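You operate a simulated robot arm through the tools that you are given. There is no shell and no other tool.

The job below is to be done with a simulated two-armed robot. You get a single attempt, and the scene is never put back.

TASK
Unload the ring setter: the grey pack goes into the open drawer marked rings.
Fine: free the orange bar knob first; shut the drawer, width knob to park, slide pushed in; the other pack stays. Set down upright: what you pick out.
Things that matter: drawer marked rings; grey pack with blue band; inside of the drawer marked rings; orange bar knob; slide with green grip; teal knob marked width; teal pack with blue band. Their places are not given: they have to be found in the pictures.

Only the result counts: the job must be done as asked and must still hold three seconds after the hand-in. Knocking over, shifting, dropping, spilling or breaking anything else fails it.

THE ROBOT
Two 7-joint arms with fingered hands on one trunk that stands fixed in place. Base frame: the origin is at the foot of the trunk, x ahead of it, y to its left, z up; the work surface is at about z = 800. Units: mm, degrees, N and s.
The left shoulder is at [46, 125, 1151], the right one opposite. With the tool pointing down near the work surface each hand reaches from about 420 to 840 mm from the base axis, measured 20 degrees to its own side. Payload 4 kg a hand.
The TCP of each hand is the grasp point between the finger pads, 29 mm short of the fingertips. In the tool frame z runs along the fingers and y along their closing line. The gripper opens to 100 mm; its body begins 34 mm behind the TCP. The gripper is a hand of 5 fingers: y runs from the thumb to the fingers, the wrist lies at [-15, -105, -177] in the tool frame, and closing takes about 1.5 s.
Orientation is that of the tool frame in the base frame, as [roll, pitch, yaw] about the fixed x, y, z axes, in that order (R = Rz(yaw) Ry(pitch) Rx(roll)). With the fingers straight down and the wrist toward the robot, the tool's x, y and z point along [0, 1, 0], [1, 0, 0] and [0, 0, -1] of the base frame.

THE INTERFACE
- The arms move only by the tool send_rows. It takes "left_increments", "right_increments" or both (then of equal length, played together; a hand with none holds still); each is a list of rows, each a list of 7 numbers: the shift along the base's x, y, z in mm, then the turn, a rotation vector about the base's x, y, z in degrees, then the opening in per cent of the stroke, from 0 (shut) to 100 (fully open). In form: [[dx, dy, dz, rx, ry, rz, hand], ...]. A call has 1 to 20 rows; each row is the pose to reach, as a shift and turn from the pose commanded when the call began. Rows are played at 5 a second. More than 50 mm and 8.6 degrees between two rows, or a gripper value outside its range, and nothing of the call is played. A pose out of reach is approached as far as the arm can. The call stops where the force on the tool passes 90 N (or 10 N more than at its start, if that is more) or the arm is blocked; 0.2 s more then pass. Each finger travels about 45 mm/s and halts on what it meets, pressing with about 23 N; the grip force reading is that of the motor and also rises with nothing between the fingers. The clock runs only during rows and for 0.2 s after the last one: add rows that repeat a pose to give the fingers time. It gives the time, the measured TCP pose, the force on the tool (base axes), the opening and the grip force at its end, in the units of the frame above (readings bear some noise), with the torque about the TCP (base axes, N m) and any sound that the robot's microphone picked up, and new pictures: "show" is both (left out), scene, wrist or none (wrist: the cameras of the hands that moved).
- Cameras (640 x 400 px; columns grow to the right, rows downward): "scene" is now at [139.2, 14.2, 1268.8]; the picture's right is [0.19, -0.98, 0.00], its down [-0.68, -0.13, -0.72] and it looks along [0.71, 0.14, -0.69] (base axes); focal length 214 px, centre (320, 200). "left" rides on the left gripper at [-65, -86, -121] in its tool frame; the picture's right is [-0.76, -0.31, 0.58], its down [0.59, -0.70, 0.40] and it looks along [0.28, 0.64, 0.71] (tool axes); focal length 247 px, centre (320, 200). "right" rides on the right gripper at [66, -86, -121] in its tool frame; the picture's right is [-0.76, 0.31, -0.58], its down [-0.59, -0.70, 0.40] and it looks along [-0.28, 0.64, 0.71] (tool axes); focal length 247 px, centre (320, 200).
- raise_lower(by): moves the trunk up (or, below 0, down) by that many mm; the arms and the scene camera ride with it, the base frame stays. It gives what a move gives, with no picture.
- set_grasp(shape, hand): the hand has 5 fingers and takes this shape, open, in about a second: jaw (thumb against the fingers, like two jaws); tri (thumb and two fingers); tip (a fingertip pinch); poke (one finger out to press); point (the index stretched); flat (the hand flat); cup (the hand cupped); fist (a fist). The gripper value then closes the fingers along that shape, each until it touches; the sizes above hold for jaw. It gives what a move gives, with no picture.
- aim_head(pan, tilt): turns the head with the scene camera to pan (to the left, within 80 degrees either way) and tilt (down, from -29 to 69), counted from straight ahead of the robot (the tilt from the chest, where the trunk bows). It gives what a move gives, and a new picture of the scene camera.
- pixel_to_xyz(camera, pixels): for up to 12 pixels [column, row] of the newest picture of that camera ("zoom" is the newest enlarged one), the place [x, y, z] in the base frame of the surface seen there, good to about 2 mm. The clock stands still meanwhile.
- close_up(camera, box): a new picture of the part [left, top, right, bottom] of that camera's present view, enlarged. The clock stands still meanwhile.
- sign_off(): hands the job in; it is judged then, once.

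Unless the task says otherwise, let go and move clear before handing in.

The tools are called after "Emit:" as name(argument=value, ...) on one line, values as JSON. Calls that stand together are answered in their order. send_rows: Moves the arms, as the interface text tells. Its arguments: {"type":"object","properties":{"left_increments":{"type":"array","items":{"type":"array","items":{"type":"number"}}},"right_increments":{"type":"array","items":{"type":"array","items":{"type":"number"}}},"show":{"type":"string","enum":["both","scene","wrist","none"]}},"required":[]} The other tools are called the same way: raise_lower (by) moves the trunk up or down; set_grasp (shape, hand) gives the hand a shape; aim_head (pan, tilt) turns the head that bears the scene camera; pixel_to_xyz (camera, pixels) gives the place of the surface under pixels of a picture; close_up (camera, box) takes an enlarged picture of a part of a camera's view; sign_off () hands the job in.

At the start:

```text
time: 0.0
left_position: [532.9, 326.2, 1213.7]
left_tool_rot: [180.0, 0.0, 90.0]
left_ft_force: [0.4, -0.1, 0.0]
left_wrist_torque: [0.0, -0.02, 0.02]
left_grip_width: 99.6
left_grasp_force: 0.0
left_shape: jaw
right_position: [606.9, -214.5, 1220.6]
right_tool_rot: [179.9, 0.1, 90.1]
right_ft_force: [-0.3, -0.5, 0.9]
right_wrist_torque: [-0.02, -0.01, 0.02]
right_grip_width: 99.6
right_grasp_force: 0.0
right_shape: jaw
trunk travel left (down, up): [-350.0, 397.0]
head pan, tilt (commanded): [10.8, 43.8]
```

scene: 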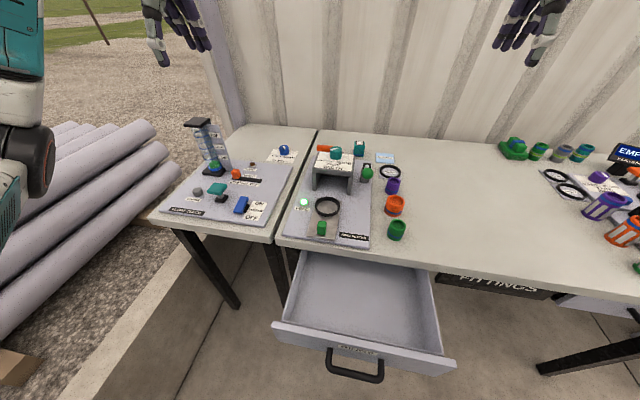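
right: 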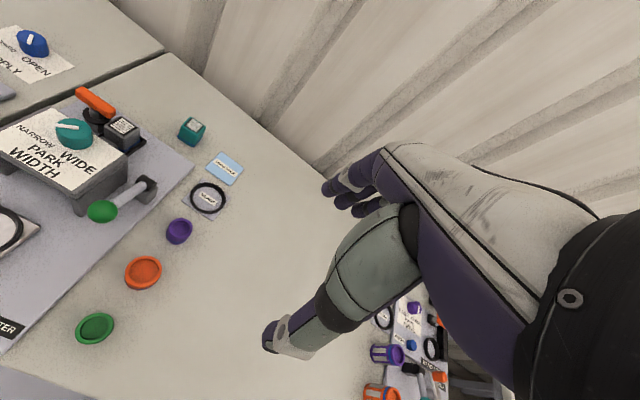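
left: 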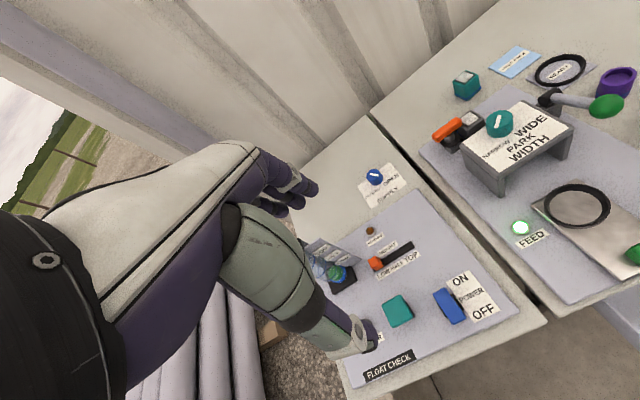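

The scene shows the ring setter around pixels (285-370, 140-245) with an open drawer below it at (275-455, 255-380). I'll take enlarged looks at it from several cameras.

Emit:
close_up(camera="scene", box=[270, 130, 430, 250])

Emit:
close_up(camera="left", box=[410, 30, 640, 300])

Emit:
close_up(camera="right", box=[0, 60, 260, 360])

Emit:
close_up(camera="scene", box=[260, 240, 480, 400])

```text
3.33 times, centred on (350, 190) of scene
```

zoom: 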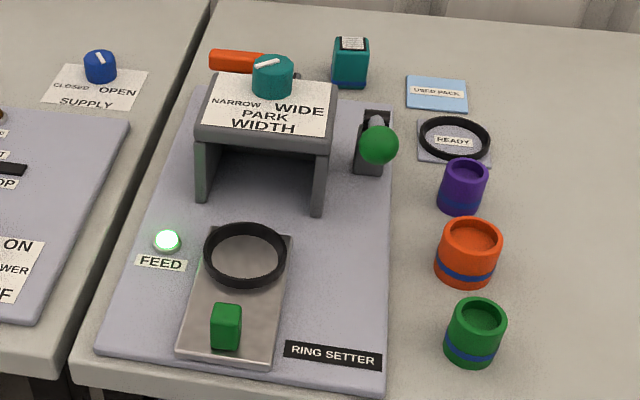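

```text
1.48 times, centred on (525, 165) of left
```

zoom: 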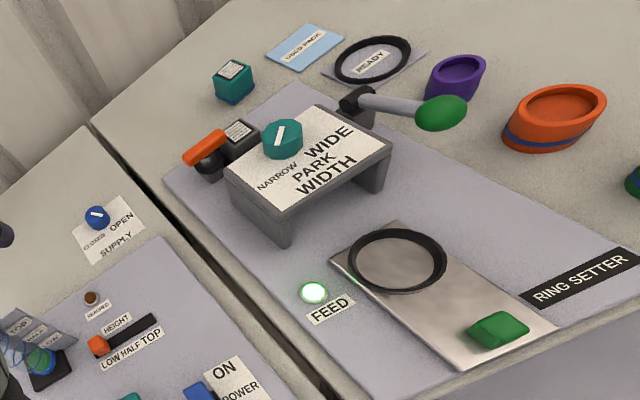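

```text
1.33 times, centred on (130, 210) of right
```

zoom: 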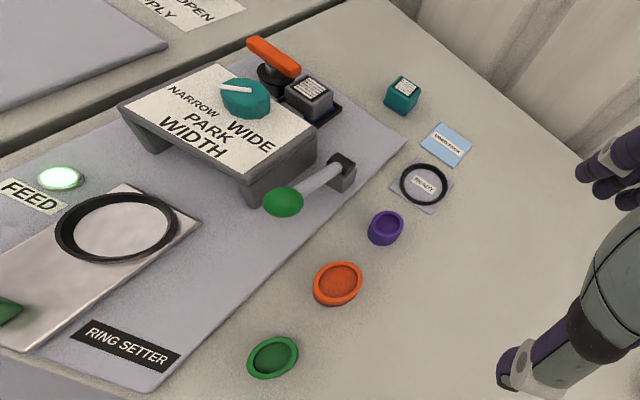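

```text
2.50 times, centred on (370, 320) of scene
```

zoom: 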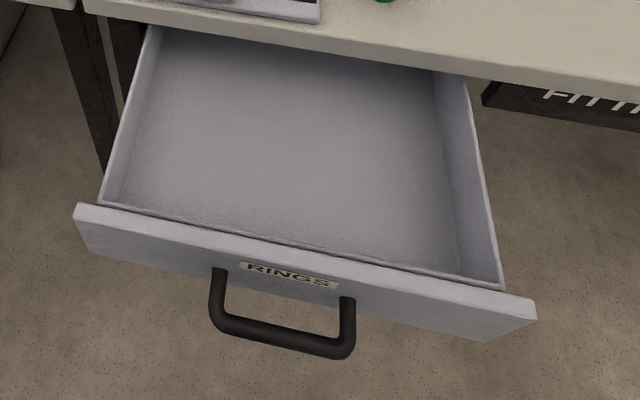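

The grey pack seems to sit in a black holder behind the bridge, next to the orange bar knob (left view around (455,125)). I'll zoom in tightly there and measure.

Emit:
close_up(camera="left", box=[420, 60, 580, 200])

Emit:
close_up(camera="right", box=[20, 70, 220, 220])

```text
2.86 times, centred on (500, 130) of left
```

zoom: 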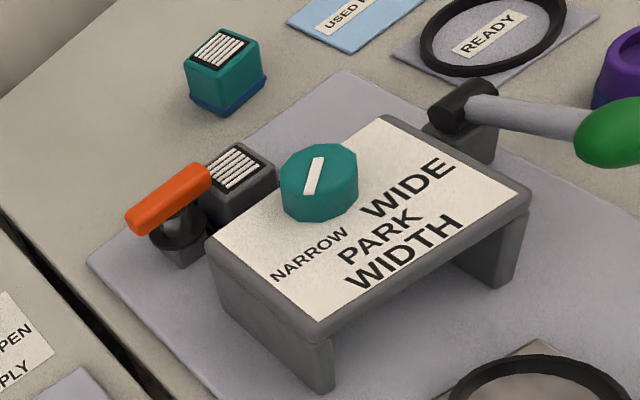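

```text
2.67 times, centred on (120, 145) of right
```

zoom: 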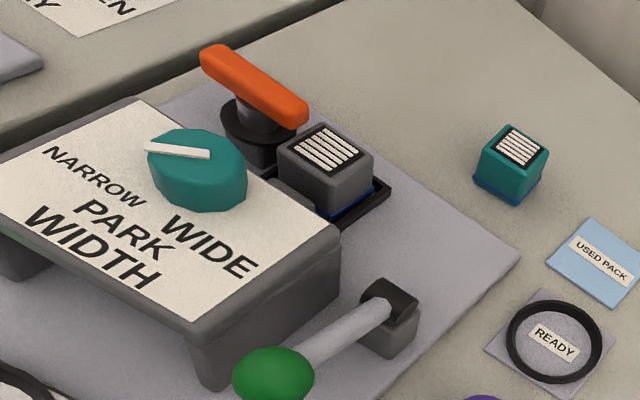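

The bar knob sits on a black stem just left of the grey pack. I'll measure its end points, the pack, knob and bridge.

Emit:
pixel_to_xyz(camera="zoom", pixels=[[213, 55], [255, 85], [297, 112], [260, 140], [290, 150], [325, 130], [360, 155], [325, 150], [325, 190], [380, 190], [180, 150], [230, 190]])

Emit:
pixel_to_xyz(camera="right", pixels=[[192, 130], [110, 205], [150, 182], [22, 165], [60, 205], [125, 155], [10, 225], [35, 245]])

Emit:
pixel_to_xyz(camera="scene", pixels=[[321, 228], [327, 206], [304, 202], [335, 240], [367, 173], [356, 345], [330, 350], [382, 380], [355, 365], [360, 300], [300, 270], [430, 300]])

```text
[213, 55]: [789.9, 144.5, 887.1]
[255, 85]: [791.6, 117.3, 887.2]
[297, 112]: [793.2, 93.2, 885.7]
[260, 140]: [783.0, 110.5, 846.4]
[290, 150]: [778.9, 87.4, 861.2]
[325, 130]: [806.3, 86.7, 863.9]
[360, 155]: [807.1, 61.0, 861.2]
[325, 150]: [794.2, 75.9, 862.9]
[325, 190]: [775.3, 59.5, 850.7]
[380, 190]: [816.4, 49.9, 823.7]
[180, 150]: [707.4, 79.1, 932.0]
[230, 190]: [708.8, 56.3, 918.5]
```

```text
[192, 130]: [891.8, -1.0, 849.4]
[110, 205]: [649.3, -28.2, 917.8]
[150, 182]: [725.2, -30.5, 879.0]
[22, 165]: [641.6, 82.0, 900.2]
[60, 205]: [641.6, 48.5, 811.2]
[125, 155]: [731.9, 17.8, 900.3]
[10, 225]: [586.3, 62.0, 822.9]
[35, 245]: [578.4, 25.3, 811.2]
```

```text
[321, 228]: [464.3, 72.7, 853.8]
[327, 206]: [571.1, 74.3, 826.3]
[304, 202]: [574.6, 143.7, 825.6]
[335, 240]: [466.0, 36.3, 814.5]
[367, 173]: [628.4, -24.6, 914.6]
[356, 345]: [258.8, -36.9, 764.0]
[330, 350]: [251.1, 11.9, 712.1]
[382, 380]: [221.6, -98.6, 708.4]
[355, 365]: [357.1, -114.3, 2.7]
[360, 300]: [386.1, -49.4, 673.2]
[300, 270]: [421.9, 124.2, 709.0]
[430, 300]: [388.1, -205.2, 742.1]
```

The bar lies along y at x≈790 (y 90–147, z≈887), and the pack is at about (794, 75) with its top at z≈862. I'll bring the left hand's camera nearer for a better look at the knob and pack.

Emit:
send_rows(left_increments=[[15, -35, -22, 0, 0, 0, 100], [30, -70, -44, 0, 0, 0, 100], [45, -105, -66, 0, 0, 0, 100], [60, -140, -88, 0, 0, 0, 100], [75, -175, -110, 0, 0, 0, 100], [90, -210, -132, 0, 0, 0, 100], [105, -245, -154, 0, 0, 0, 100], [115, -275, -170, 0, 0, 0, 100], [115, -275, -170, 0, 0, 0, 100]])

```text
time: 2.0
left_position: [649.7, 50.9, 1041.9]
left_tool_rot: [179.9, 0.0, 90.1]
left_ft_force: [0.1, 0.7, -0.8]
left_wrist_torque: [-0.05, 0.01, -0.01]
left_grip_width: 99.9
left_grasp_force: 0.0
left_shape: jaw
right_position: [607.6, -214.6, 1219.7]
right_tool_rot: [-179.9, -0.1, 90.0]
right_ft_force: [-0.1, 0.5, 0.3]
right_wrist_torque: [-0.02, -0.03, 0.01]
right_grip_width: 99.6
right_grasp_force: 0.0
right_shape: jaw
trunk travel left (down, up): [-350.0, 397.0]
head pan, tilt (commanded): [10.8, 43.8]
```

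scene: 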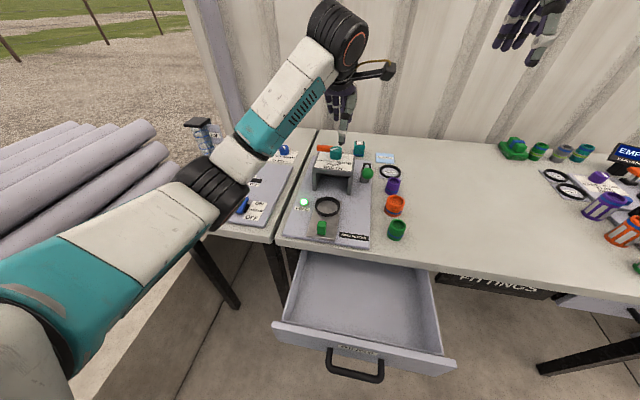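
left: 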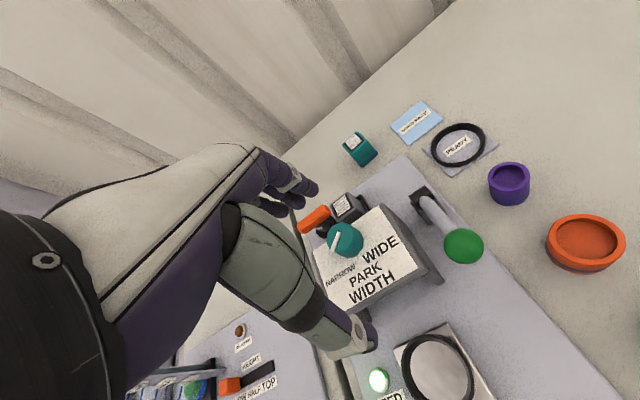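

Emit:
close_up(camera="left", box=[285, 120, 445, 220])

Emit:
close_up(camera="left", box=[290, 170, 400, 270])

```text
4.00 times, centred on (365, 170) of left
```

zoom: 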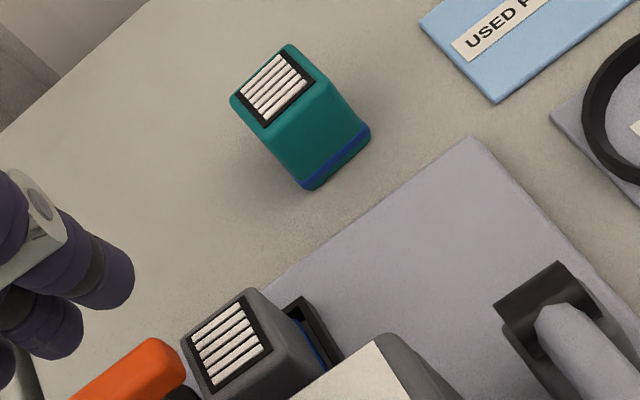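

```text
4.00 times, centred on (345, 220) of left
```

zoom: 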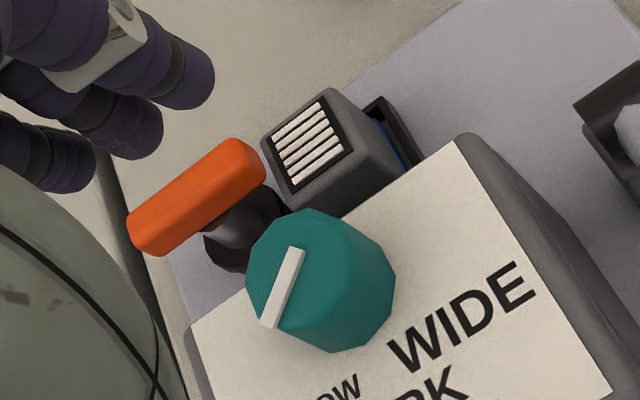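

Emit:
close_up(camera="scene", box=[300, 130, 380, 180])

Emit:
pixel_to_xyz(camera="left", pixels=[[337, 236], [345, 242], [325, 292], [383, 204], [440, 278], [428, 190], [465, 245], [345, 207]])

```text
8.00 times, centred on (340, 155) of scene
```

zoom: 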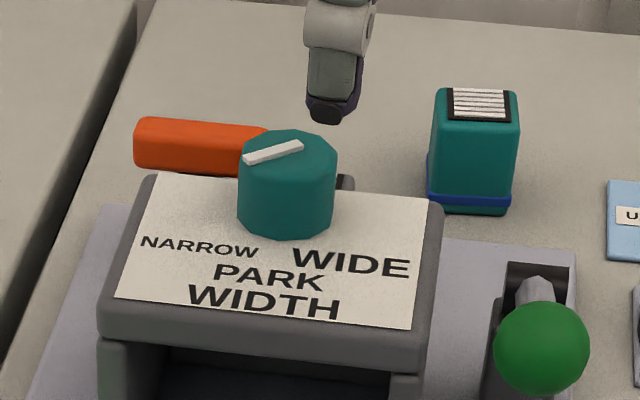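

```text
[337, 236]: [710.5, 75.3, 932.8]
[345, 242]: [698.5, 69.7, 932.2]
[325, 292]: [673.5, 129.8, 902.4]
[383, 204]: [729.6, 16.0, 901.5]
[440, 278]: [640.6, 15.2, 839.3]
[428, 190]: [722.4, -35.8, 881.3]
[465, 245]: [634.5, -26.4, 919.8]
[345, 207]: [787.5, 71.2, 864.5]
```

The width knob is at about (702, 70, 932) with its white mark toward NARROW. Before bringing the left hand round for a view from the left side, I'll measure the tall column on the left bench, the knob mark and the labels.

Emit:
pixel_to_xyz(camera="scene", pixels=[[197, 122], [187, 122], [208, 120], [213, 165], [284, 150]])

Emit:
pixel_to_xyz(camera="zoom", pixels=[[246, 160], [300, 146], [198, 245], [258, 272], [352, 260], [262, 300], [288, 150], [331, 155], [250, 200], [330, 200], [150, 130], [200, 130]])

```text
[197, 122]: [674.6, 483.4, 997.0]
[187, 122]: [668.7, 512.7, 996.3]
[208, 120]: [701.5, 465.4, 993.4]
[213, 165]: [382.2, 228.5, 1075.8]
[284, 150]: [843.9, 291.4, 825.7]
```

```text
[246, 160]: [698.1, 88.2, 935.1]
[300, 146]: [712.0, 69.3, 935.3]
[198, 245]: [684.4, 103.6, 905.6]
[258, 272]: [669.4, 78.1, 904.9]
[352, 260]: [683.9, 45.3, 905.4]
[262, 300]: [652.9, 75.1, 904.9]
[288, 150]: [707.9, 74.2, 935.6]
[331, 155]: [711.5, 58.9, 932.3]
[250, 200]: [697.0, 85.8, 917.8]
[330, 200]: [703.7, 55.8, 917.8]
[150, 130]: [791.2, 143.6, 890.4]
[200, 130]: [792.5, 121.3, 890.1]
```

The column tops out at z≈997 near (685, 485), so I'll stay above it. I'll turn the left hand so its wrist is to the left (yaw 0) and look at the bar knob from the left.

Emit:
send_rows(left_increments=[[10, 15, 10, 0, 0, -8, 100], [20, 30, 20, 0, 0, -16, 100], [30, 45, 20, 0, 0, -24, 100], [40, 60, 20, 0, 0, -32, 100], [50, 75, 20, 0, 0, -40, 100], [60, 90, 20, 0, 0, -48, 100], [70, 105, 20, 0, 0, -56, 100], [80, 120, 20, 0, 0, -64, 100], [90, 135, 15, 0, 0, -72, 100], [100, 150, 10, 0, 0, -80, 100], [110, 165, 0, 0, 0, -88, 100], [120, 173, -10, 0, 0, -90, 100], [120, 173, -10, 0, 0, -90, 100]])

```text
time: 4.8
left_position: [681.1, 214.9, 1027.0]
left_tool_rot: [-180.0, 0.0, 0.0]
left_ft_force: [0.1, 0.1, -0.3]
left_wrist_torque: [-0.01, -0.02, 0.02]
left_grip_width: 99.8
left_grasp_force: 0.1
left_shape: jaw
left hand out of reach, approached as far as the arm can: row 9, 10, 11, 12, 13
right_position: [608.1, -215.9, 1219.1]
right_tool_rot: [-180.0, 0.0, 90.1]
right_ft_force: [-0.2, 0.2, 0.8]
right_wrist_torque: [-0.01, 0.01, -0.01]
right_grip_width: 99.7
right_grasp_force: 0.0
right_shape: jaw
trunk travel left (down, up): [-350.0, 397.0]
head pan, tilt (commanded): [10.8, 43.8]
```

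scene: 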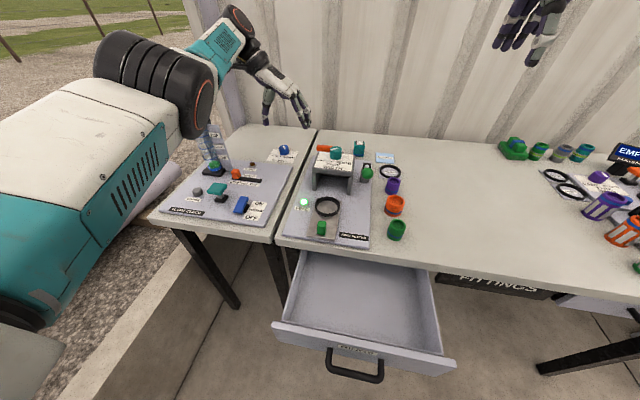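
left: 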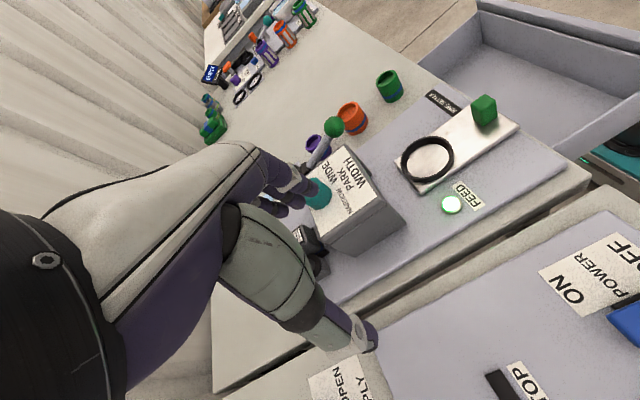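

With the wrist to the left the arm runs out of reach (x≈681), so this orientation won't serve for the pack. The hand is now seen in profile in the scene at (265–310, 60–130), so I'll zoom on it to judge its shape and zoom the left camera on the knob.

Emit:
close_up(camera="scene", box=[220, 10, 380, 170])

Emit:
close_up(camera="left", box=[270, 130, 410, 290])

```text
2.50 times, centred on (300, 90) of scene
```

zoom: 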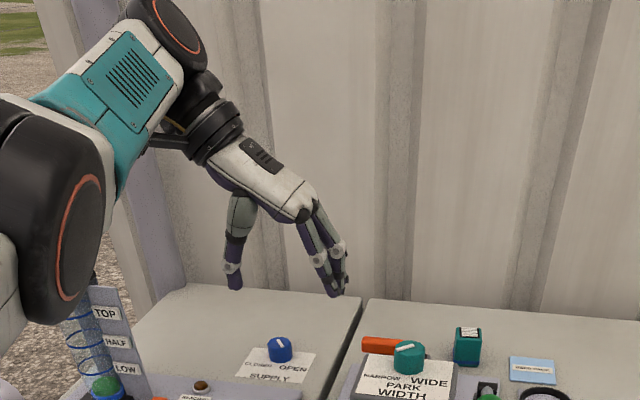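

```text
2.50 times, centred on (340, 210) of left
```

zoom: 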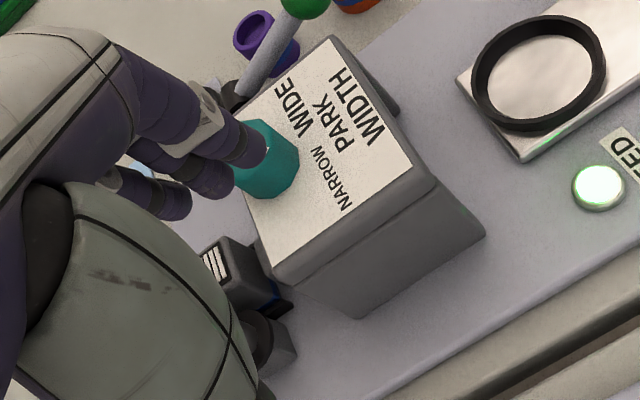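

The hand profile shows the thumb hanging near-vertical and the palm running back diagonally, so a straight-down grasp with the wrist toward the robot should clear the bridge narrowly. I'll turn the left hand back to yaw 90 and hover short of the bar.

Emit:
send_rows(left_increments=[[0, -5, 10, 0, 0, 8, 100], [0, -10, 20, 0, 0, 16, 100], [0, -15, 30, 0, 0, 24, 100], [0, -20, 30, 0, 0, 32, 100], [0, -25, 30, 0, 0, 40, 100], [0, -30, 30, 0, 0, 48, 100], [0, -35, 30, 0, 0, 56, 100], [0, -40, 30, 0, 0, 64, 100], [0, -45, 30, 0, 0, 72, 100], [0, -50, 30, 0, 0, 80, 100], [0, -55, 30, 0, 0, 88, 100], [0, -60, 30, 0, 0, 90, 100]], show="none")

Emit:
set_grasp(hand="left", shape="poke")

Emit:
close_up(camera="left", box=[0, 0, 640, 400])

Emit:
close_up(camera="scene", box=[240, 20, 400, 180])

```text
time: 7.4
left_position: [802.5, 142.3, 1079.1]
left_tool_rot: [-180.0, 0.0, 90.0]
left_ft_force: [-0.3, -0.5, -0.3]
left_wrist_torque: [0.01, 0.02, 0.01]
left_grip_width: 100.1
left_grasp_force: 0.1
left_shape: jaw
left hand out of reach, approached as far as the arm can: row 1, 2, 3, 4, 5, 6, 7, 8, 9, 10, 11, 12
right_position: [607.3, -215.3, 1219.4]
right_tool_rot: [-180.0, 0.0, 90.1]
right_ft_force: [0.2, -1.0, -0.6]
right_wrist_torque: [-0.01, 0.0, 0.01]
right_grip_width: 99.5
right_grasp_force: 0.0
right_shape: jaw
trunk travel left (down, up): [-350.0, 397.0]
head pan, tilt (commanded): [10.8, 43.8]
```

```text
time: 8.3
left_position: [803.0, 141.9, 1079.2]
left_tool_rot: [-179.9, 0.0, 90.0]
left_ft_force: [-1.0, 0.0, 0.4]
left_wrist_torque: [-0.02, -0.03, 0.05]
left_grip_width: 0.0
left_grasp_force: 0.0
left_shape: poke
right_position: [606.4, -216.1, 1219.3]
right_tool_rot: [-180.0, 0.0, 89.9]
right_ft_force: [-0.1, -0.4, 0.4]
right_wrist_torque: [0.0, 0.0, -0.02]
right_grip_width: 100.0
right_grasp_force: 0.0
right_shape: jaw
trunk travel left (down, up): [-350.0, 397.0]
head pan, tilt (commanded): [10.8, 43.8]
```

```text
1.00 times, centred on (320, 200) of left (not enlarged: the box is as wide or as high as the picture)
```

zoom: 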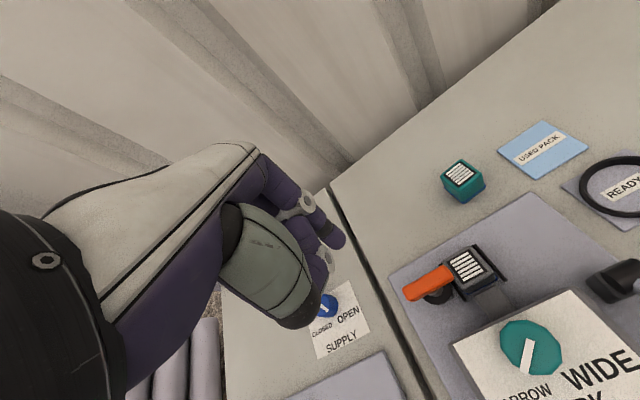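

```text
2.50 times, centred on (320, 100) of scene
```

zoom: 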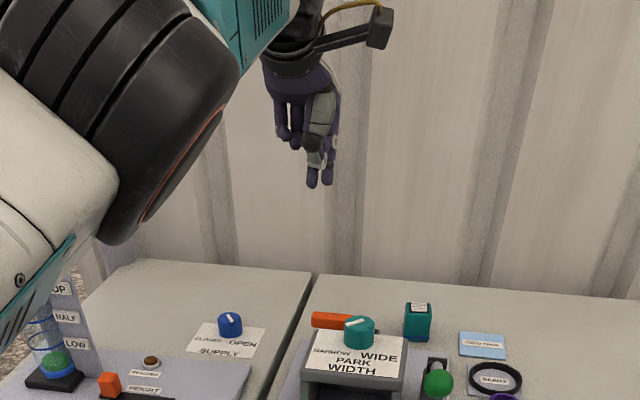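

The arm's increments count from the commanded pose and the IK was stretched. I'll measure the fingertip of the poke shape at (337,243), and pull the hand back to get a clean arm configuration.

Emit:
pixel_to_xyz(camera="left", pixels=[[336, 242], [330, 232], [325, 268], [300, 320]])

Emit:
send_rows(left_increments=[[-30, 0, 20, 0, 0, 0, 0], [-60, 0, 20, 0, 0, 0, 0], [-90, 0, 20, 0, 0, 0, 0], [-120, 0, 20, 0, 0, 0, 0], [-120, 0, 20, 0, 0, 0, 0]])

```text
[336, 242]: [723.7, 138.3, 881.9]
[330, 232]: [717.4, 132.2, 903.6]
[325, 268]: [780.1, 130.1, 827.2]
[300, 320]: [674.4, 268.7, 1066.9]
```

```text
time: 9.5
left_position: [794.6, 137.7, 1119.5]
left_tool_rot: [-179.9, -0.1, 90.1]
left_ft_force: [0.4, 0.0, -0.1]
left_wrist_torque: [-0.04, 0.02, 0.01]
left_grip_width: 0.1
left_grasp_force: 0.0
left_shape: poke
left hand out of reach, approached as far as the arm can: row 1, 2, 3, 4, 5
right_position: [606.8, -215.6, 1218.6]
right_tool_rot: [-180.0, 0.1, 90.1]
right_ft_force: [0.3, 0.6, -0.3]
right_wrist_torque: [-0.01, -0.01, 0.02]
right_grip_width: 99.8
right_grasp_force: 0.1
right_shape: jaw
trunk travel left (down, up): [-350.0, 397.0]
head pan, tilt (commanded): [10.8, 43.8]
```

scene: 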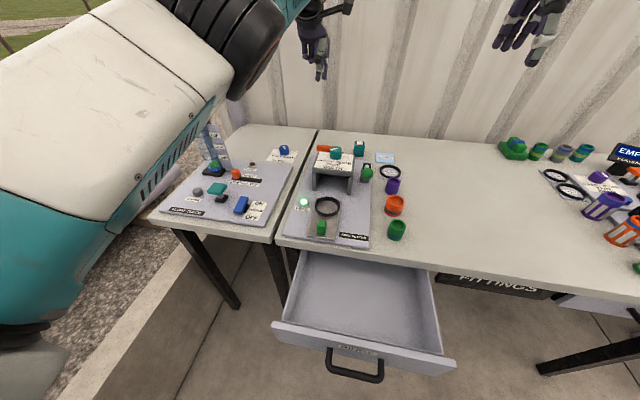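
left: 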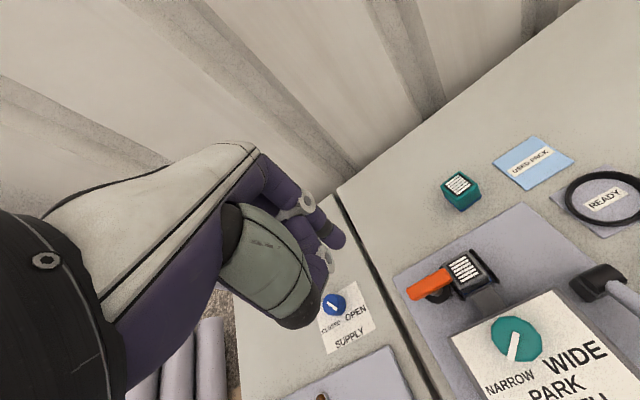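

The left arm's solver is stuck near a limit, so I'll command a pose toward its original, easily reached place and check the reading.

Emit:
send_rows(left_increments=[[-10, 20, 20, 0, 0, 0, 0], [-20, 40, 40, 0, 0, 0, 0], [-30, 60, 60, 0, 0, 0, 0], [-40, 80, 80, 0, 0, 0, 0], [-50, 100, 100, 0, 0, 0, 0], [-60, 120, 110, 0, 0, 0, 0], [-80, 140, 120, 0, 0, 0, 0], [-80, 140, 120, 0, 0, 0, 0]])

```text
time: 11.3
left_position: [741.3, 286.1, 1255.2]
left_tool_rot: [-179.8, -0.1, 90.0]
left_ft_force: [-0.1, 0.4, -0.6]
left_wrist_torque: [0.02, 0.03, 0.01]
left_grip_width: 0.0
left_grasp_force: 0.1
left_shape: poke
left hand out of reach, approached as far as the arm can: row 1, 2, 3, 4, 5, 6, 7, 8
right_position: [607.8, -215.8, 1218.7]
right_tool_rot: [-179.9, 0.0, 90.1]
right_ft_force: [0.7, -1.2, 0.9]
right_wrist_torque: [-0.02, -0.02, 0.01]
right_grip_width: 99.7
right_grasp_force: 0.0
right_shape: jaw
trunk travel left (down, up): [-350.0, 397.0]
head pan, tilt (commanded): [10.8, 43.8]
```

scene: 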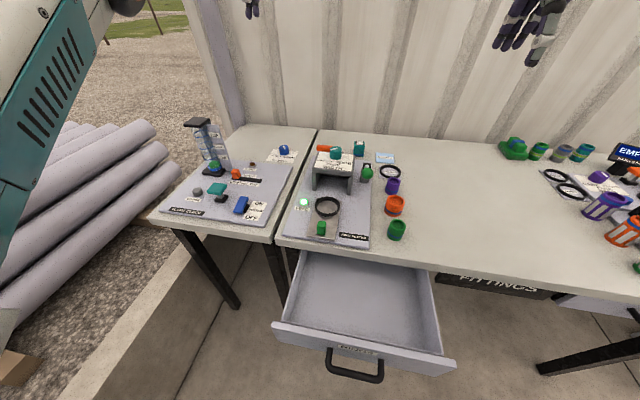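
left: 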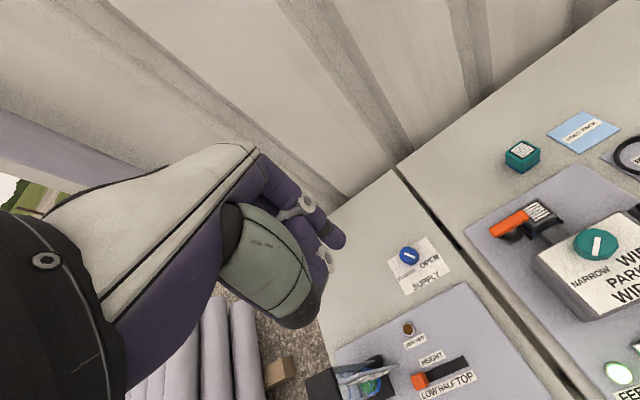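

The wrist-to-shoulder distance is ~670 mm — the left arm is fully straight, which explains the "out of reach". I'll command a pose well in toward the body so the elbow bends.

Emit:
send_rows(left_increments=[[-45, 0, -10, 0, 0, 0, 0], [-90, 0, -20, 0, 0, 0, 0], [-135, 0, -30, 0, 0, 0, 0], [-150, 0, -40, 0, 0, 0, 0], [-150, 0, -50, 0, 0, 0, 0], [-150, 0, -60, 0, 0, 0, 0], [-150, 0, -60, 0, 0, 0, 0], [-150, 0, -60, 0, 0, 0, 0]])

```text
time: 13.1
left_position: [726.1, 315.3, 1272.2]
left_tool_rot: [-179.9, 0.0, 90.0]
left_ft_force: [0.6, -0.4, 0.5]
left_wrist_torque: [0.01, 0.03, 0.0]
left_grip_width: 0.0
left_grasp_force: 0.0
left_shape: poke
left hand out of reach, approached as far as the arm can: row 1, 2, 3, 4, 5, 6, 7, 8
right_position: [607.8, -214.3, 1219.8]
right_tool_rot: [-179.9, 0.0, 90.1]
right_ft_force: [0.7, 0.7, 0.3]
right_wrist_torque: [-0.03, 0.01, 0.01]
right_grip_width: 100.0
right_grasp_force: 0.0
right_shape: jaw
trunk travel left (down, up): [-350.0, 397.0]
head pan, tilt (commanded): [10.8, 43.8]
```

scene: 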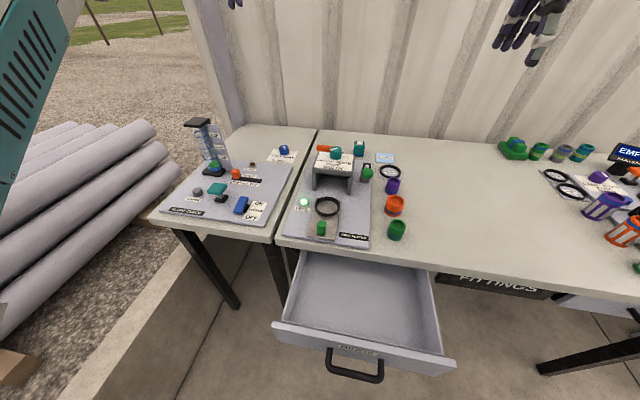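
left: 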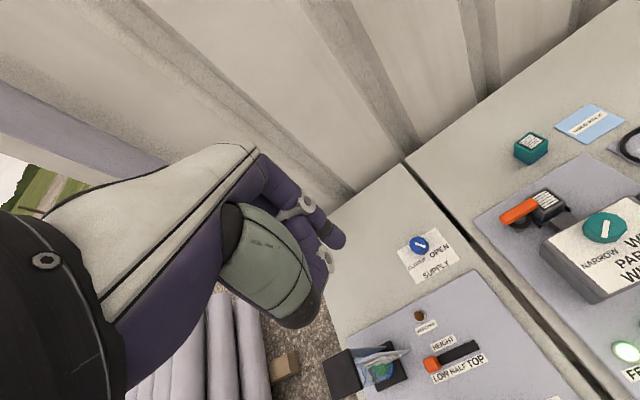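

Still straight. I'll try a sideways/upward target, which is a direction the elbow can share in, well above everything.

Emit:
send_rows(left_increments=[[0, 30, 40, 0, 0, 0, 0], [0, 60, 80, 0, 0, 0, 0], [0, 90, 120, 0, 0, 0, 0], [0, 120, 160, 0, 0, 0, 0], [0, 120, 200, 0, 0, 0, 0], [0, 120, 200, 0, 0, 0, 0]], show="none")

```text
time: 14.5
left_position: [631.1, 401.1, 1375.9]
left_tool_rot: [179.9, 0.1, 90.2]
left_ft_force: [-0.1, 0.1, 0.0]
left_wrist_torque: [0.02, -0.03, 0.0]
left_grip_width: 0.0
left_grasp_force: 0.2
left_shape: poke
left hand out of reach, approached as far as the arm can: row 1, 2, 3, 4, 5, 6
right_position: [605.9, -215.1, 1221.4]
right_tool_rot: [179.9, 0.0, 90.1]
right_ft_force: [0.0, 0.0, 1.1]
right_wrist_torque: [-0.04, -0.05, 0.05]
right_grip_width: 99.4
right_grasp_force: 0.0
right_shape: jaw
trunk travel left (down, up): [-350.0, 397.0]
head pan, tilt (commanded): [10.8, 43.8]
```

Emit:
send_rows(left_increments=[[-20, -40, 0, 0, 0, 0, 0], [-40, -80, 0, 0, 0, 0, 0], [-60, -120, 0, 0, 0, 0, 0], [-60, -160, 0, 0, 0, 0, 0], [-60, -200, 0, 0, 0, 0, 0], [-60, -240, 0, 0, 0, 0, 0], [-60, -240, 0, 0, 0, 0, 0]], show="scene")

```text
time: 16.1
left_position: [572.8, 161.3, 1375.3]
left_tool_rot: [-180.0, 0.1, 90.2]
left_ft_force: [0.0, 0.4, -0.5]
left_wrist_torque: [-0.04, 0.03, 0.02]
left_grip_width: 0.1
left_grasp_force: 0.1
left_shape: poke
right_position: [607.9, -214.3, 1219.9]
right_tool_rot: [-179.9, 0.1, 90.2]
right_ft_force: [-0.2, -0.1, 0.9]
right_wrist_torque: [0.03, 0.01, -0.01]
right_grip_width: 99.8
right_grasp_force: 0.1
right_shape: jaw
trunk travel left (down, up): [-350.0, 397.0]
head pan, tilt (commanded): [10.8, 43.8]
```

scene: 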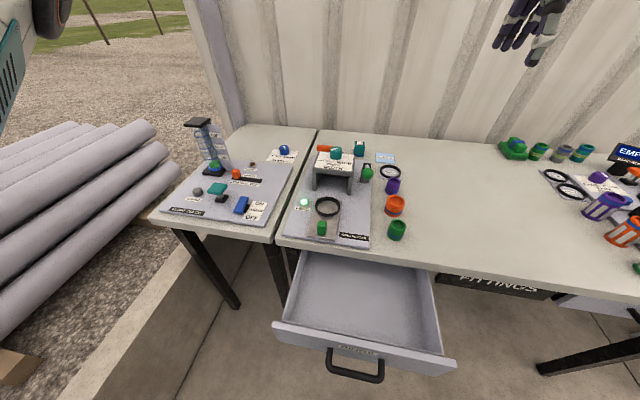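

The left arm is free again (no out-of-reach flag; commanded = reached). I'll bring it down in front of the bar, keeping the wrist toward the robot.

Emit:
send_rows(left_increments=[[8, -4, -35, 0, 0, 0, 0], [16, -8, -70, 0, 0, 0, 0], [24, -12, -105, 0, 0, 0, 0], [32, -16, -140, 0, 0, 0, 0], [40, -20, -175, 0, 0, 0, 0], [48, -24, -210, 0, 0, 0, 0], [56, -28, -245, 0, 0, 0, 0], [65, -30, -275, 0, 0, 0, 0], [85, -30, -300, 0, 0, 0, 0], [85, -30, -300, 0, 0, 0, 0]])

```text
time: 18.3
left_position: [658.5, 129.3, 1075.5]
left_tool_rot: [-179.9, 0.1, 90.0]
left_ft_force: [0.1, -0.8, -0.8]
left_wrist_torque: [-0.01, 0.03, -0.03]
left_grip_width: 0.0
left_grasp_force: 0.2
left_shape: poke
right_position: [607.5, -216.2, 1219.5]
right_tool_rot: [179.9, 0.0, 90.1]
right_ft_force: [0.6, -0.8, 0.9]
right_wrist_torque: [0.01, -0.03, -0.01]
right_grip_width: 99.9
right_grasp_force: 0.1
right_shape: jaw
trunk travel left (down, up): [-350.0, 397.0]
head pan, tilt (commanded): [10.8, 43.8]
```

scene: 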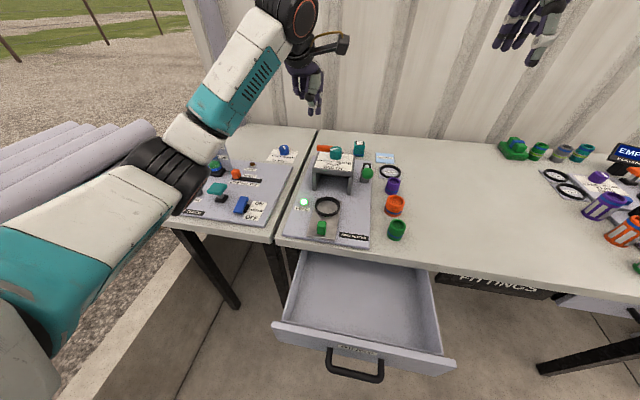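
left: 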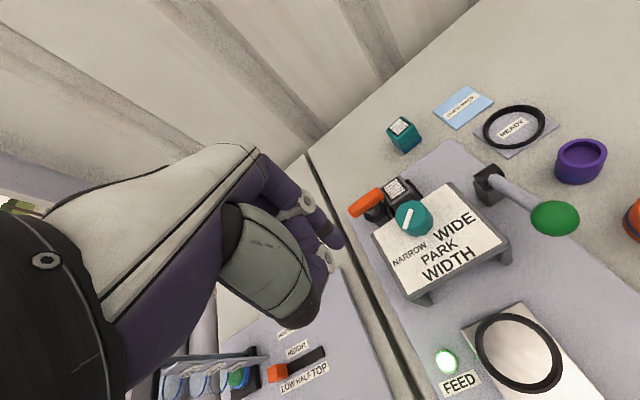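

Good pose. Now measure the poke fingertip (337,243), the elbow, the bar, pack and knob from this view.

Emit:
pixel_to_xyz(camera="left", pixels=[[336, 242], [333, 236], [305, 205], [325, 265], [310, 320]])

Emit:
pixel_to_xyz(camera="scene", pixels=[[165, 180], [215, 150], [190, 205], [314, 110], [321, 105]])

Emit:
close_up(camera="left", box=[335, 160, 455, 240])

Emit:
pixel_to_xyz(camera="zoom", pixels=[[100, 265], [180, 215], [265, 170], [320, 155], [390, 140], [325, 110], [275, 125], [380, 190], [350, 290], [395, 255], [330, 210], [470, 240]])

```text
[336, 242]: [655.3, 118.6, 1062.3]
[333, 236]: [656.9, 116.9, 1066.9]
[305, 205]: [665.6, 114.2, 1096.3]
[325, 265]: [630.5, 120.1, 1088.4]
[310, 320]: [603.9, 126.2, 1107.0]
```

```text
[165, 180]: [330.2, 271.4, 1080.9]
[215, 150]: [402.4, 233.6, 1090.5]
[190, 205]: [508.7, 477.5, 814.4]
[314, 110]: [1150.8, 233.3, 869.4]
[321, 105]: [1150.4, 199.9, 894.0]
```

```text
5.00 times, centred on (395, 200) of left
```

zoom: 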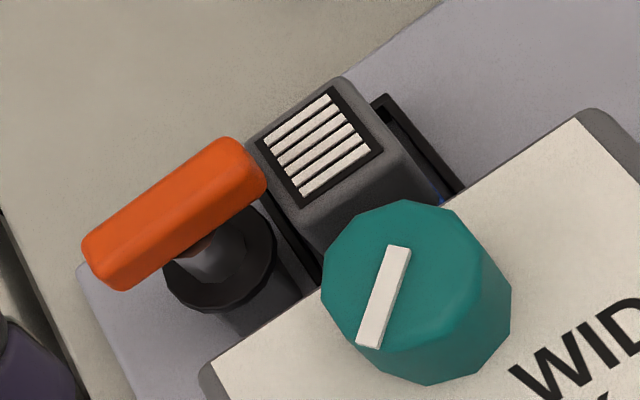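

```text
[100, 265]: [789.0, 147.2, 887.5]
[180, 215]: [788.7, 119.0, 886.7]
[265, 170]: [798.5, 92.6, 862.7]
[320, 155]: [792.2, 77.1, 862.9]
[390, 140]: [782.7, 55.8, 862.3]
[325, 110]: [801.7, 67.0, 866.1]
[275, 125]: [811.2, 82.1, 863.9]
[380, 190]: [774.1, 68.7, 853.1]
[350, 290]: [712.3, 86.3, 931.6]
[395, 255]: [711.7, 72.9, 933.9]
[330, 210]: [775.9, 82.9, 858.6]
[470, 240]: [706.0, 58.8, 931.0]
```

Emit:
close_up(camera="scene", box=[270, 20, 370, 130])

Emit:
pixel_to_xyz(camera="zoom", pixels=[[320, 340], [300, 330], [345, 335], [310, 300], [290, 280], [270, 270], [350, 280], [322, 350]])

Emit:
close_up(camera="left", box=[260, 170, 380, 340])

```text
3.64 times, centred on (320, 75) of scene
```

zoom: 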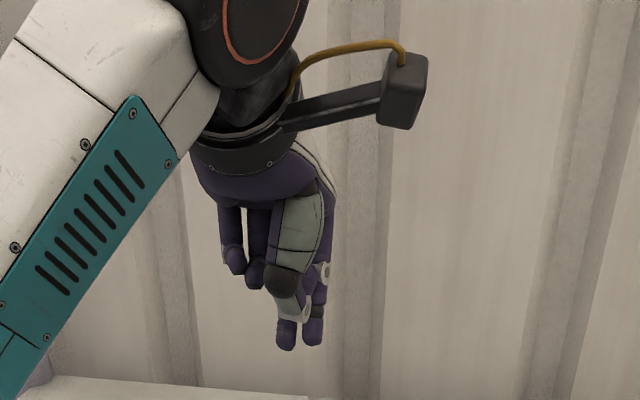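

```text
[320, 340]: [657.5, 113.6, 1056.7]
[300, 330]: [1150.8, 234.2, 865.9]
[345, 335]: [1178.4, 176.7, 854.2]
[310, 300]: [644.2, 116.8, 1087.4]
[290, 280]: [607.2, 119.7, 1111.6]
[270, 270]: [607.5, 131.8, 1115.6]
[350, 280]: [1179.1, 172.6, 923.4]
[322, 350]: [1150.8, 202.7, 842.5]
```

```text
2.35 times, centred on (320, 255) of left
```

zoom: 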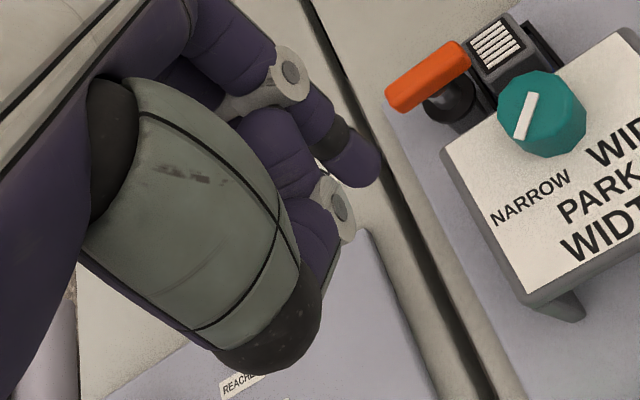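

The poke shape has index and thumb tips near z≈1056 (TCP z−19). Let me measure the machine's yaw from the bridge's label and the slide, and the knob's centre more precisely.

Emit:
close_up(camera="left", box=[355, 170, 525, 310])

Emit:
pixel_to_xyz(camera="zoom", pixels=[[70, 203], [168, 352], [408, 207], [290, 42], [170, 85], [218, 90], [265, 140], [150, 130], [190, 170], [165, 120], [182, 140], [200, 112]])

```text
2.86 times, centred on (440, 240) of left
```

zoom: 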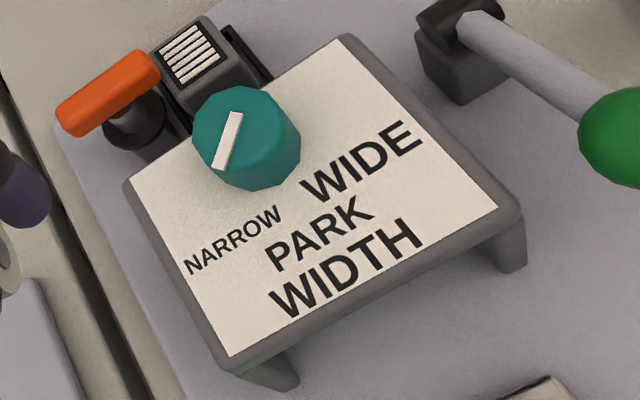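

```text
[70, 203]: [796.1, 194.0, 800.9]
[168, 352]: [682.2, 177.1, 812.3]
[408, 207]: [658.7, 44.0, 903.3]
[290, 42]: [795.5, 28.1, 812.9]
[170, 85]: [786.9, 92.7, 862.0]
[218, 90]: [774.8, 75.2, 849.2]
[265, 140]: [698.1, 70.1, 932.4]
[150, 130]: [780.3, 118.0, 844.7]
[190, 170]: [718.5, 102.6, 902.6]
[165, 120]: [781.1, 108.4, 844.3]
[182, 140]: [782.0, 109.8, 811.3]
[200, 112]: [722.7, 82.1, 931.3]
```

Emit:
pixel_to_xyz(camera="zoom", pixels=[[133, 189], [338, 42], [494, 206], [233, 351], [238, 114], [219, 166], [233, 240], [320, 232], [362, 160], [345, 268], [195, 125], [276, 112]])

Emit:
pixel_to_xyz(camera="left", pixels=[[465, 318], [525, 305], [500, 385], [480, 345], [520, 382], [558, 350], [515, 345]])

```text
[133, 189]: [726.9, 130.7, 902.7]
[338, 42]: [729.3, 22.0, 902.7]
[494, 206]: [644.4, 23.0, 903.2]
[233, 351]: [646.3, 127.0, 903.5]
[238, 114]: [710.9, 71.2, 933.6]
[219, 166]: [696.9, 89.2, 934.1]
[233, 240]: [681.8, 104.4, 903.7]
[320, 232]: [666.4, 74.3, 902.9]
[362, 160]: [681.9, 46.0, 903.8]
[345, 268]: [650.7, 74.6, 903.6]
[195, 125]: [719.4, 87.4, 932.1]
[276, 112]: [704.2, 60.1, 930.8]
```

```text
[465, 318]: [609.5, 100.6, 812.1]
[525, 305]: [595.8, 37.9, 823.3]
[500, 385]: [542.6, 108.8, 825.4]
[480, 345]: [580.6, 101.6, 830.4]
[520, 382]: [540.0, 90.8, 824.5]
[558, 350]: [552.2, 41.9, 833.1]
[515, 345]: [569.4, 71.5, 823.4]
```

The machine is square to the base (label edge yaw ≈1°): knob centre ≈(711,75), mark toward NARROW at ~45°, PARK straight toward the robot. I'll check the "point" shape as a pusher for the bar.

Emit:
set_grasp(hand="left", shape="point")

Emit:
close_up(camera="scene", box=[270, 20, 370, 130])

Emit:
close_up(camera="left", box=[200, 120, 440, 300])

```text
time: 19.2
left_position: [658.5, 130.0, 1075.3]
left_tool_rot: [180.0, 0.0, 89.9]
left_ft_force: [0.0, 0.7, 0.5]
left_wrist_torque: [0.01, 0.03, 0.03]
left_grip_width: 0.0
left_grasp_force: 0.1
left_shape: point
right_position: [606.7, -214.7, 1218.8]
right_tool_rot: [180.0, -0.1, 90.1]
right_ft_force: [-0.7, -1.4, 1.6]
right_wrist_torque: [0.01, -0.01, -0.03]
right_grip_width: 99.6
right_grasp_force: 0.1
right_shape: jaw
trunk travel left (down, up): [-350.0, 397.0]
head pan, tilt (commanded): [10.8, 43.8]
```

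```text
3.64 times, centred on (320, 75) of scene
```

zoom: 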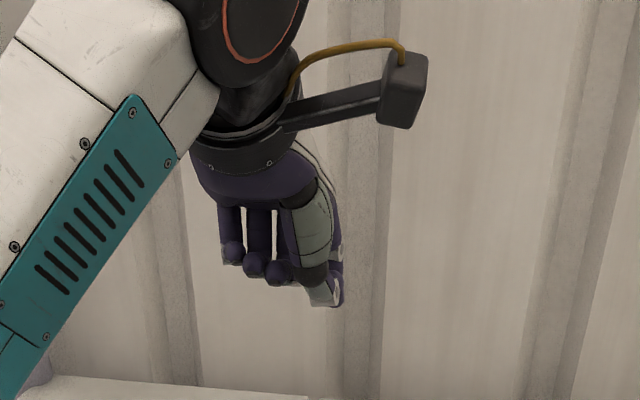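

```text
2.22 times, centred on (320, 210) of left
```

zoom: 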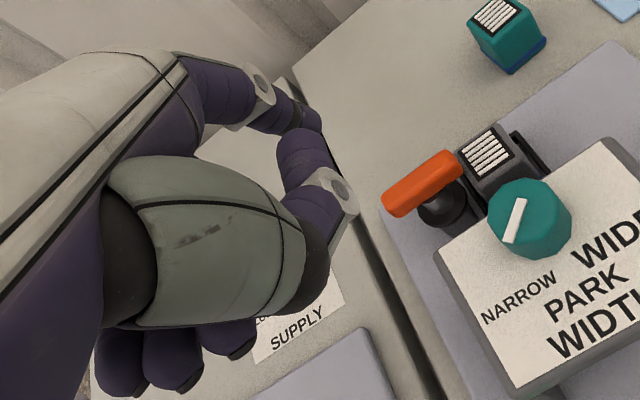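

"Point" stretches the finger forward, less useful; "poke" is better. I'll go back to poke and lower the trunk 80 mm to gain reach at the back of the machine.

Emit:
set_grasp(hand="left", shape="poke")

Emit:
raise_lower(by=-80)

Emit:
close_up(camera="scene", box=[0, 0, 640, 400])

```text
time: 20.1
left_position: [658.3, 129.6, 1074.8]
left_tool_rot: [-180.0, 0.0, 90.0]
left_ft_force: [0.3, -0.1, -1.0]
left_wrist_torque: [0.01, 0.01, 0.03]
left_grip_width: 0.0
left_grasp_force: 0.1
left_shape: poke
right_position: [607.0, -215.3, 1219.2]
right_tool_rot: [-180.0, 0.0, 90.0]
right_ft_force: [-0.6, -0.6, 0.7]
right_wrist_torque: [0.02, -0.02, 0.05]
right_grip_width: 99.6
right_grasp_force: 0.1
right_shape: jaw
trunk travel left (down, up): [-350.0, 397.0]
head pan, tilt (commanded): [10.8, 43.8]
```

```text
time: 21.3
left_position: [656.6, 130.1, 995.4]
left_tool_rot: [180.0, 0.0, 90.1]
left_ft_force: [0.0, 0.1, 0.3]
left_wrist_torque: [0.02, -0.01, 0.0]
left_grip_width: 0.0
left_grasp_force: 0.1
left_shape: poke
right_position: [607.1, -216.0, 1139.3]
right_tool_rot: [-180.0, 0.0, 90.0]
right_ft_force: [-1.1, 0.5, 0.9]
right_wrist_torque: [-0.01, 0.0, -0.03]
right_grip_width: 99.5
right_grasp_force: 0.0
right_shape: jaw
trunk travel left (down, up): [-270.0, 477.0]
head pan, tilt (commanded): [10.8, 43.8]
```

```text
1.00 times, centred on (320, 200) of scene (not enlarged: the box is as wide or as high as the picture)
```

zoom: 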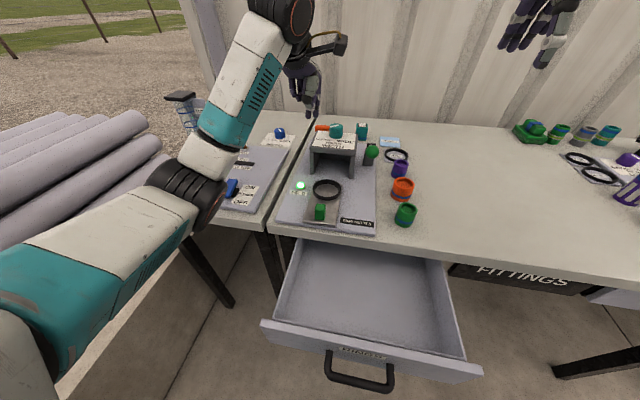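

The tall items are clear. I'll move the left poke finger to a spot in front of the bar's left end (tip ≈(755,143)), descending to TCP z≈895 outside the bridge's left edge.

Emit:
send_rows(left_increments=[[25, 6, -5, 0, 0, 0, 0], [50, 13, -10, 0, 0, 0, 0], [75, 20, -20, 0, 0, 0, 0], [95, 25, -35, 0, 0, 0, 0], [95, 25, -55, 0, 0, 0, 0], [95, 25, -75, 0, 0, 0, 0], [95, 25, -85, 0, 0, 0, 0], [95, 25, -85, 0, 0, 0, 0]])

```text
time: 23.1
left_position: [753.5, 154.5, 910.9]
left_tool_rot: [179.9, 0.0, 90.0]
left_ft_force: [0.7, 0.7, -0.5]
left_wrist_torque: [-0.03, -0.02, -0.04]
left_grip_width: 0.0
left_grasp_force: 0.1
left_shape: poke
right_position: [607.9, -215.8, 1138.7]
right_tool_rot: [-180.0, 0.1, 90.1]
right_ft_force: [0.7, 0.5, -1.5]
right_wrist_torque: [0.06, 0.03, 0.0]
right_grip_width: 100.1
right_grasp_force: 0.1
right_shape: jaw
trunk travel left (down, up): [-270.0, 477.0]
head pan, tilt (commanded): [10.8, 43.8]
```

scene: 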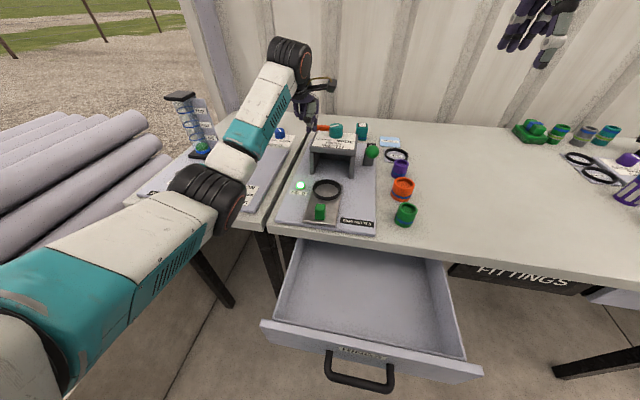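
left: 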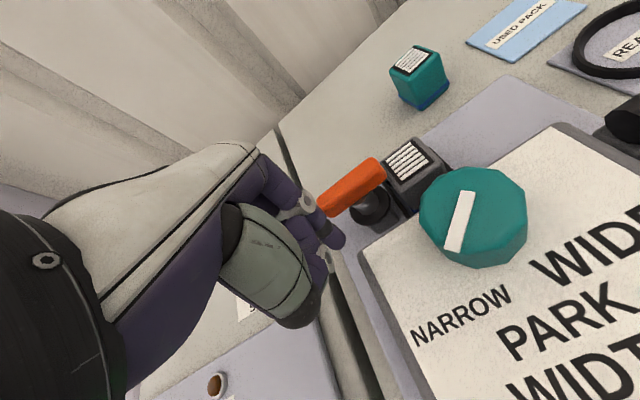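

The fingertip at (337,243) is in front of the bar's left end at (325,205). Zoom in to measure both.

Emit:
close_up(camera="left", box=[280, 130, 460, 270])

Emit:
pixel_to_xyz(camera="left", pixels=[[337, 243], [340, 248], [322, 205], [325, 213], [350, 190], [378, 165], [370, 205], [385, 190], [412, 160], [440, 172], [412, 200], [400, 150]])

Emit:
close_up(camera="scene", box=[280, 80, 380, 150])

```text
2.86 times, centred on (370, 200) of left
```

zoom: 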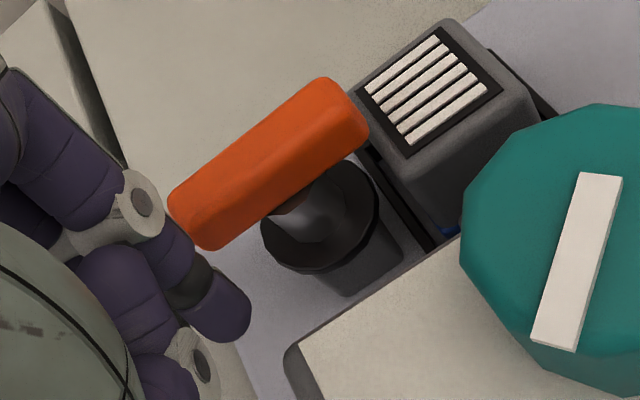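

```text
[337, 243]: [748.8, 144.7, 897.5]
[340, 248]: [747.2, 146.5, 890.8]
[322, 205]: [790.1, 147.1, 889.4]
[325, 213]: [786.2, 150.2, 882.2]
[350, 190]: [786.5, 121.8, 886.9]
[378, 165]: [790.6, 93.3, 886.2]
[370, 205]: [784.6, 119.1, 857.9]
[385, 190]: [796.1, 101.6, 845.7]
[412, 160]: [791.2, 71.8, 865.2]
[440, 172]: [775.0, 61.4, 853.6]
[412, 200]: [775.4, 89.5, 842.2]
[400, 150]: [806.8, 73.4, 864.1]
```

```text
5.71 times, centred on (330, 115) of scene
```

zoom: 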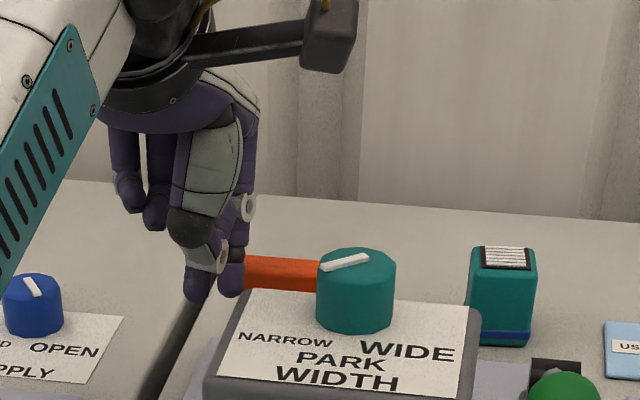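

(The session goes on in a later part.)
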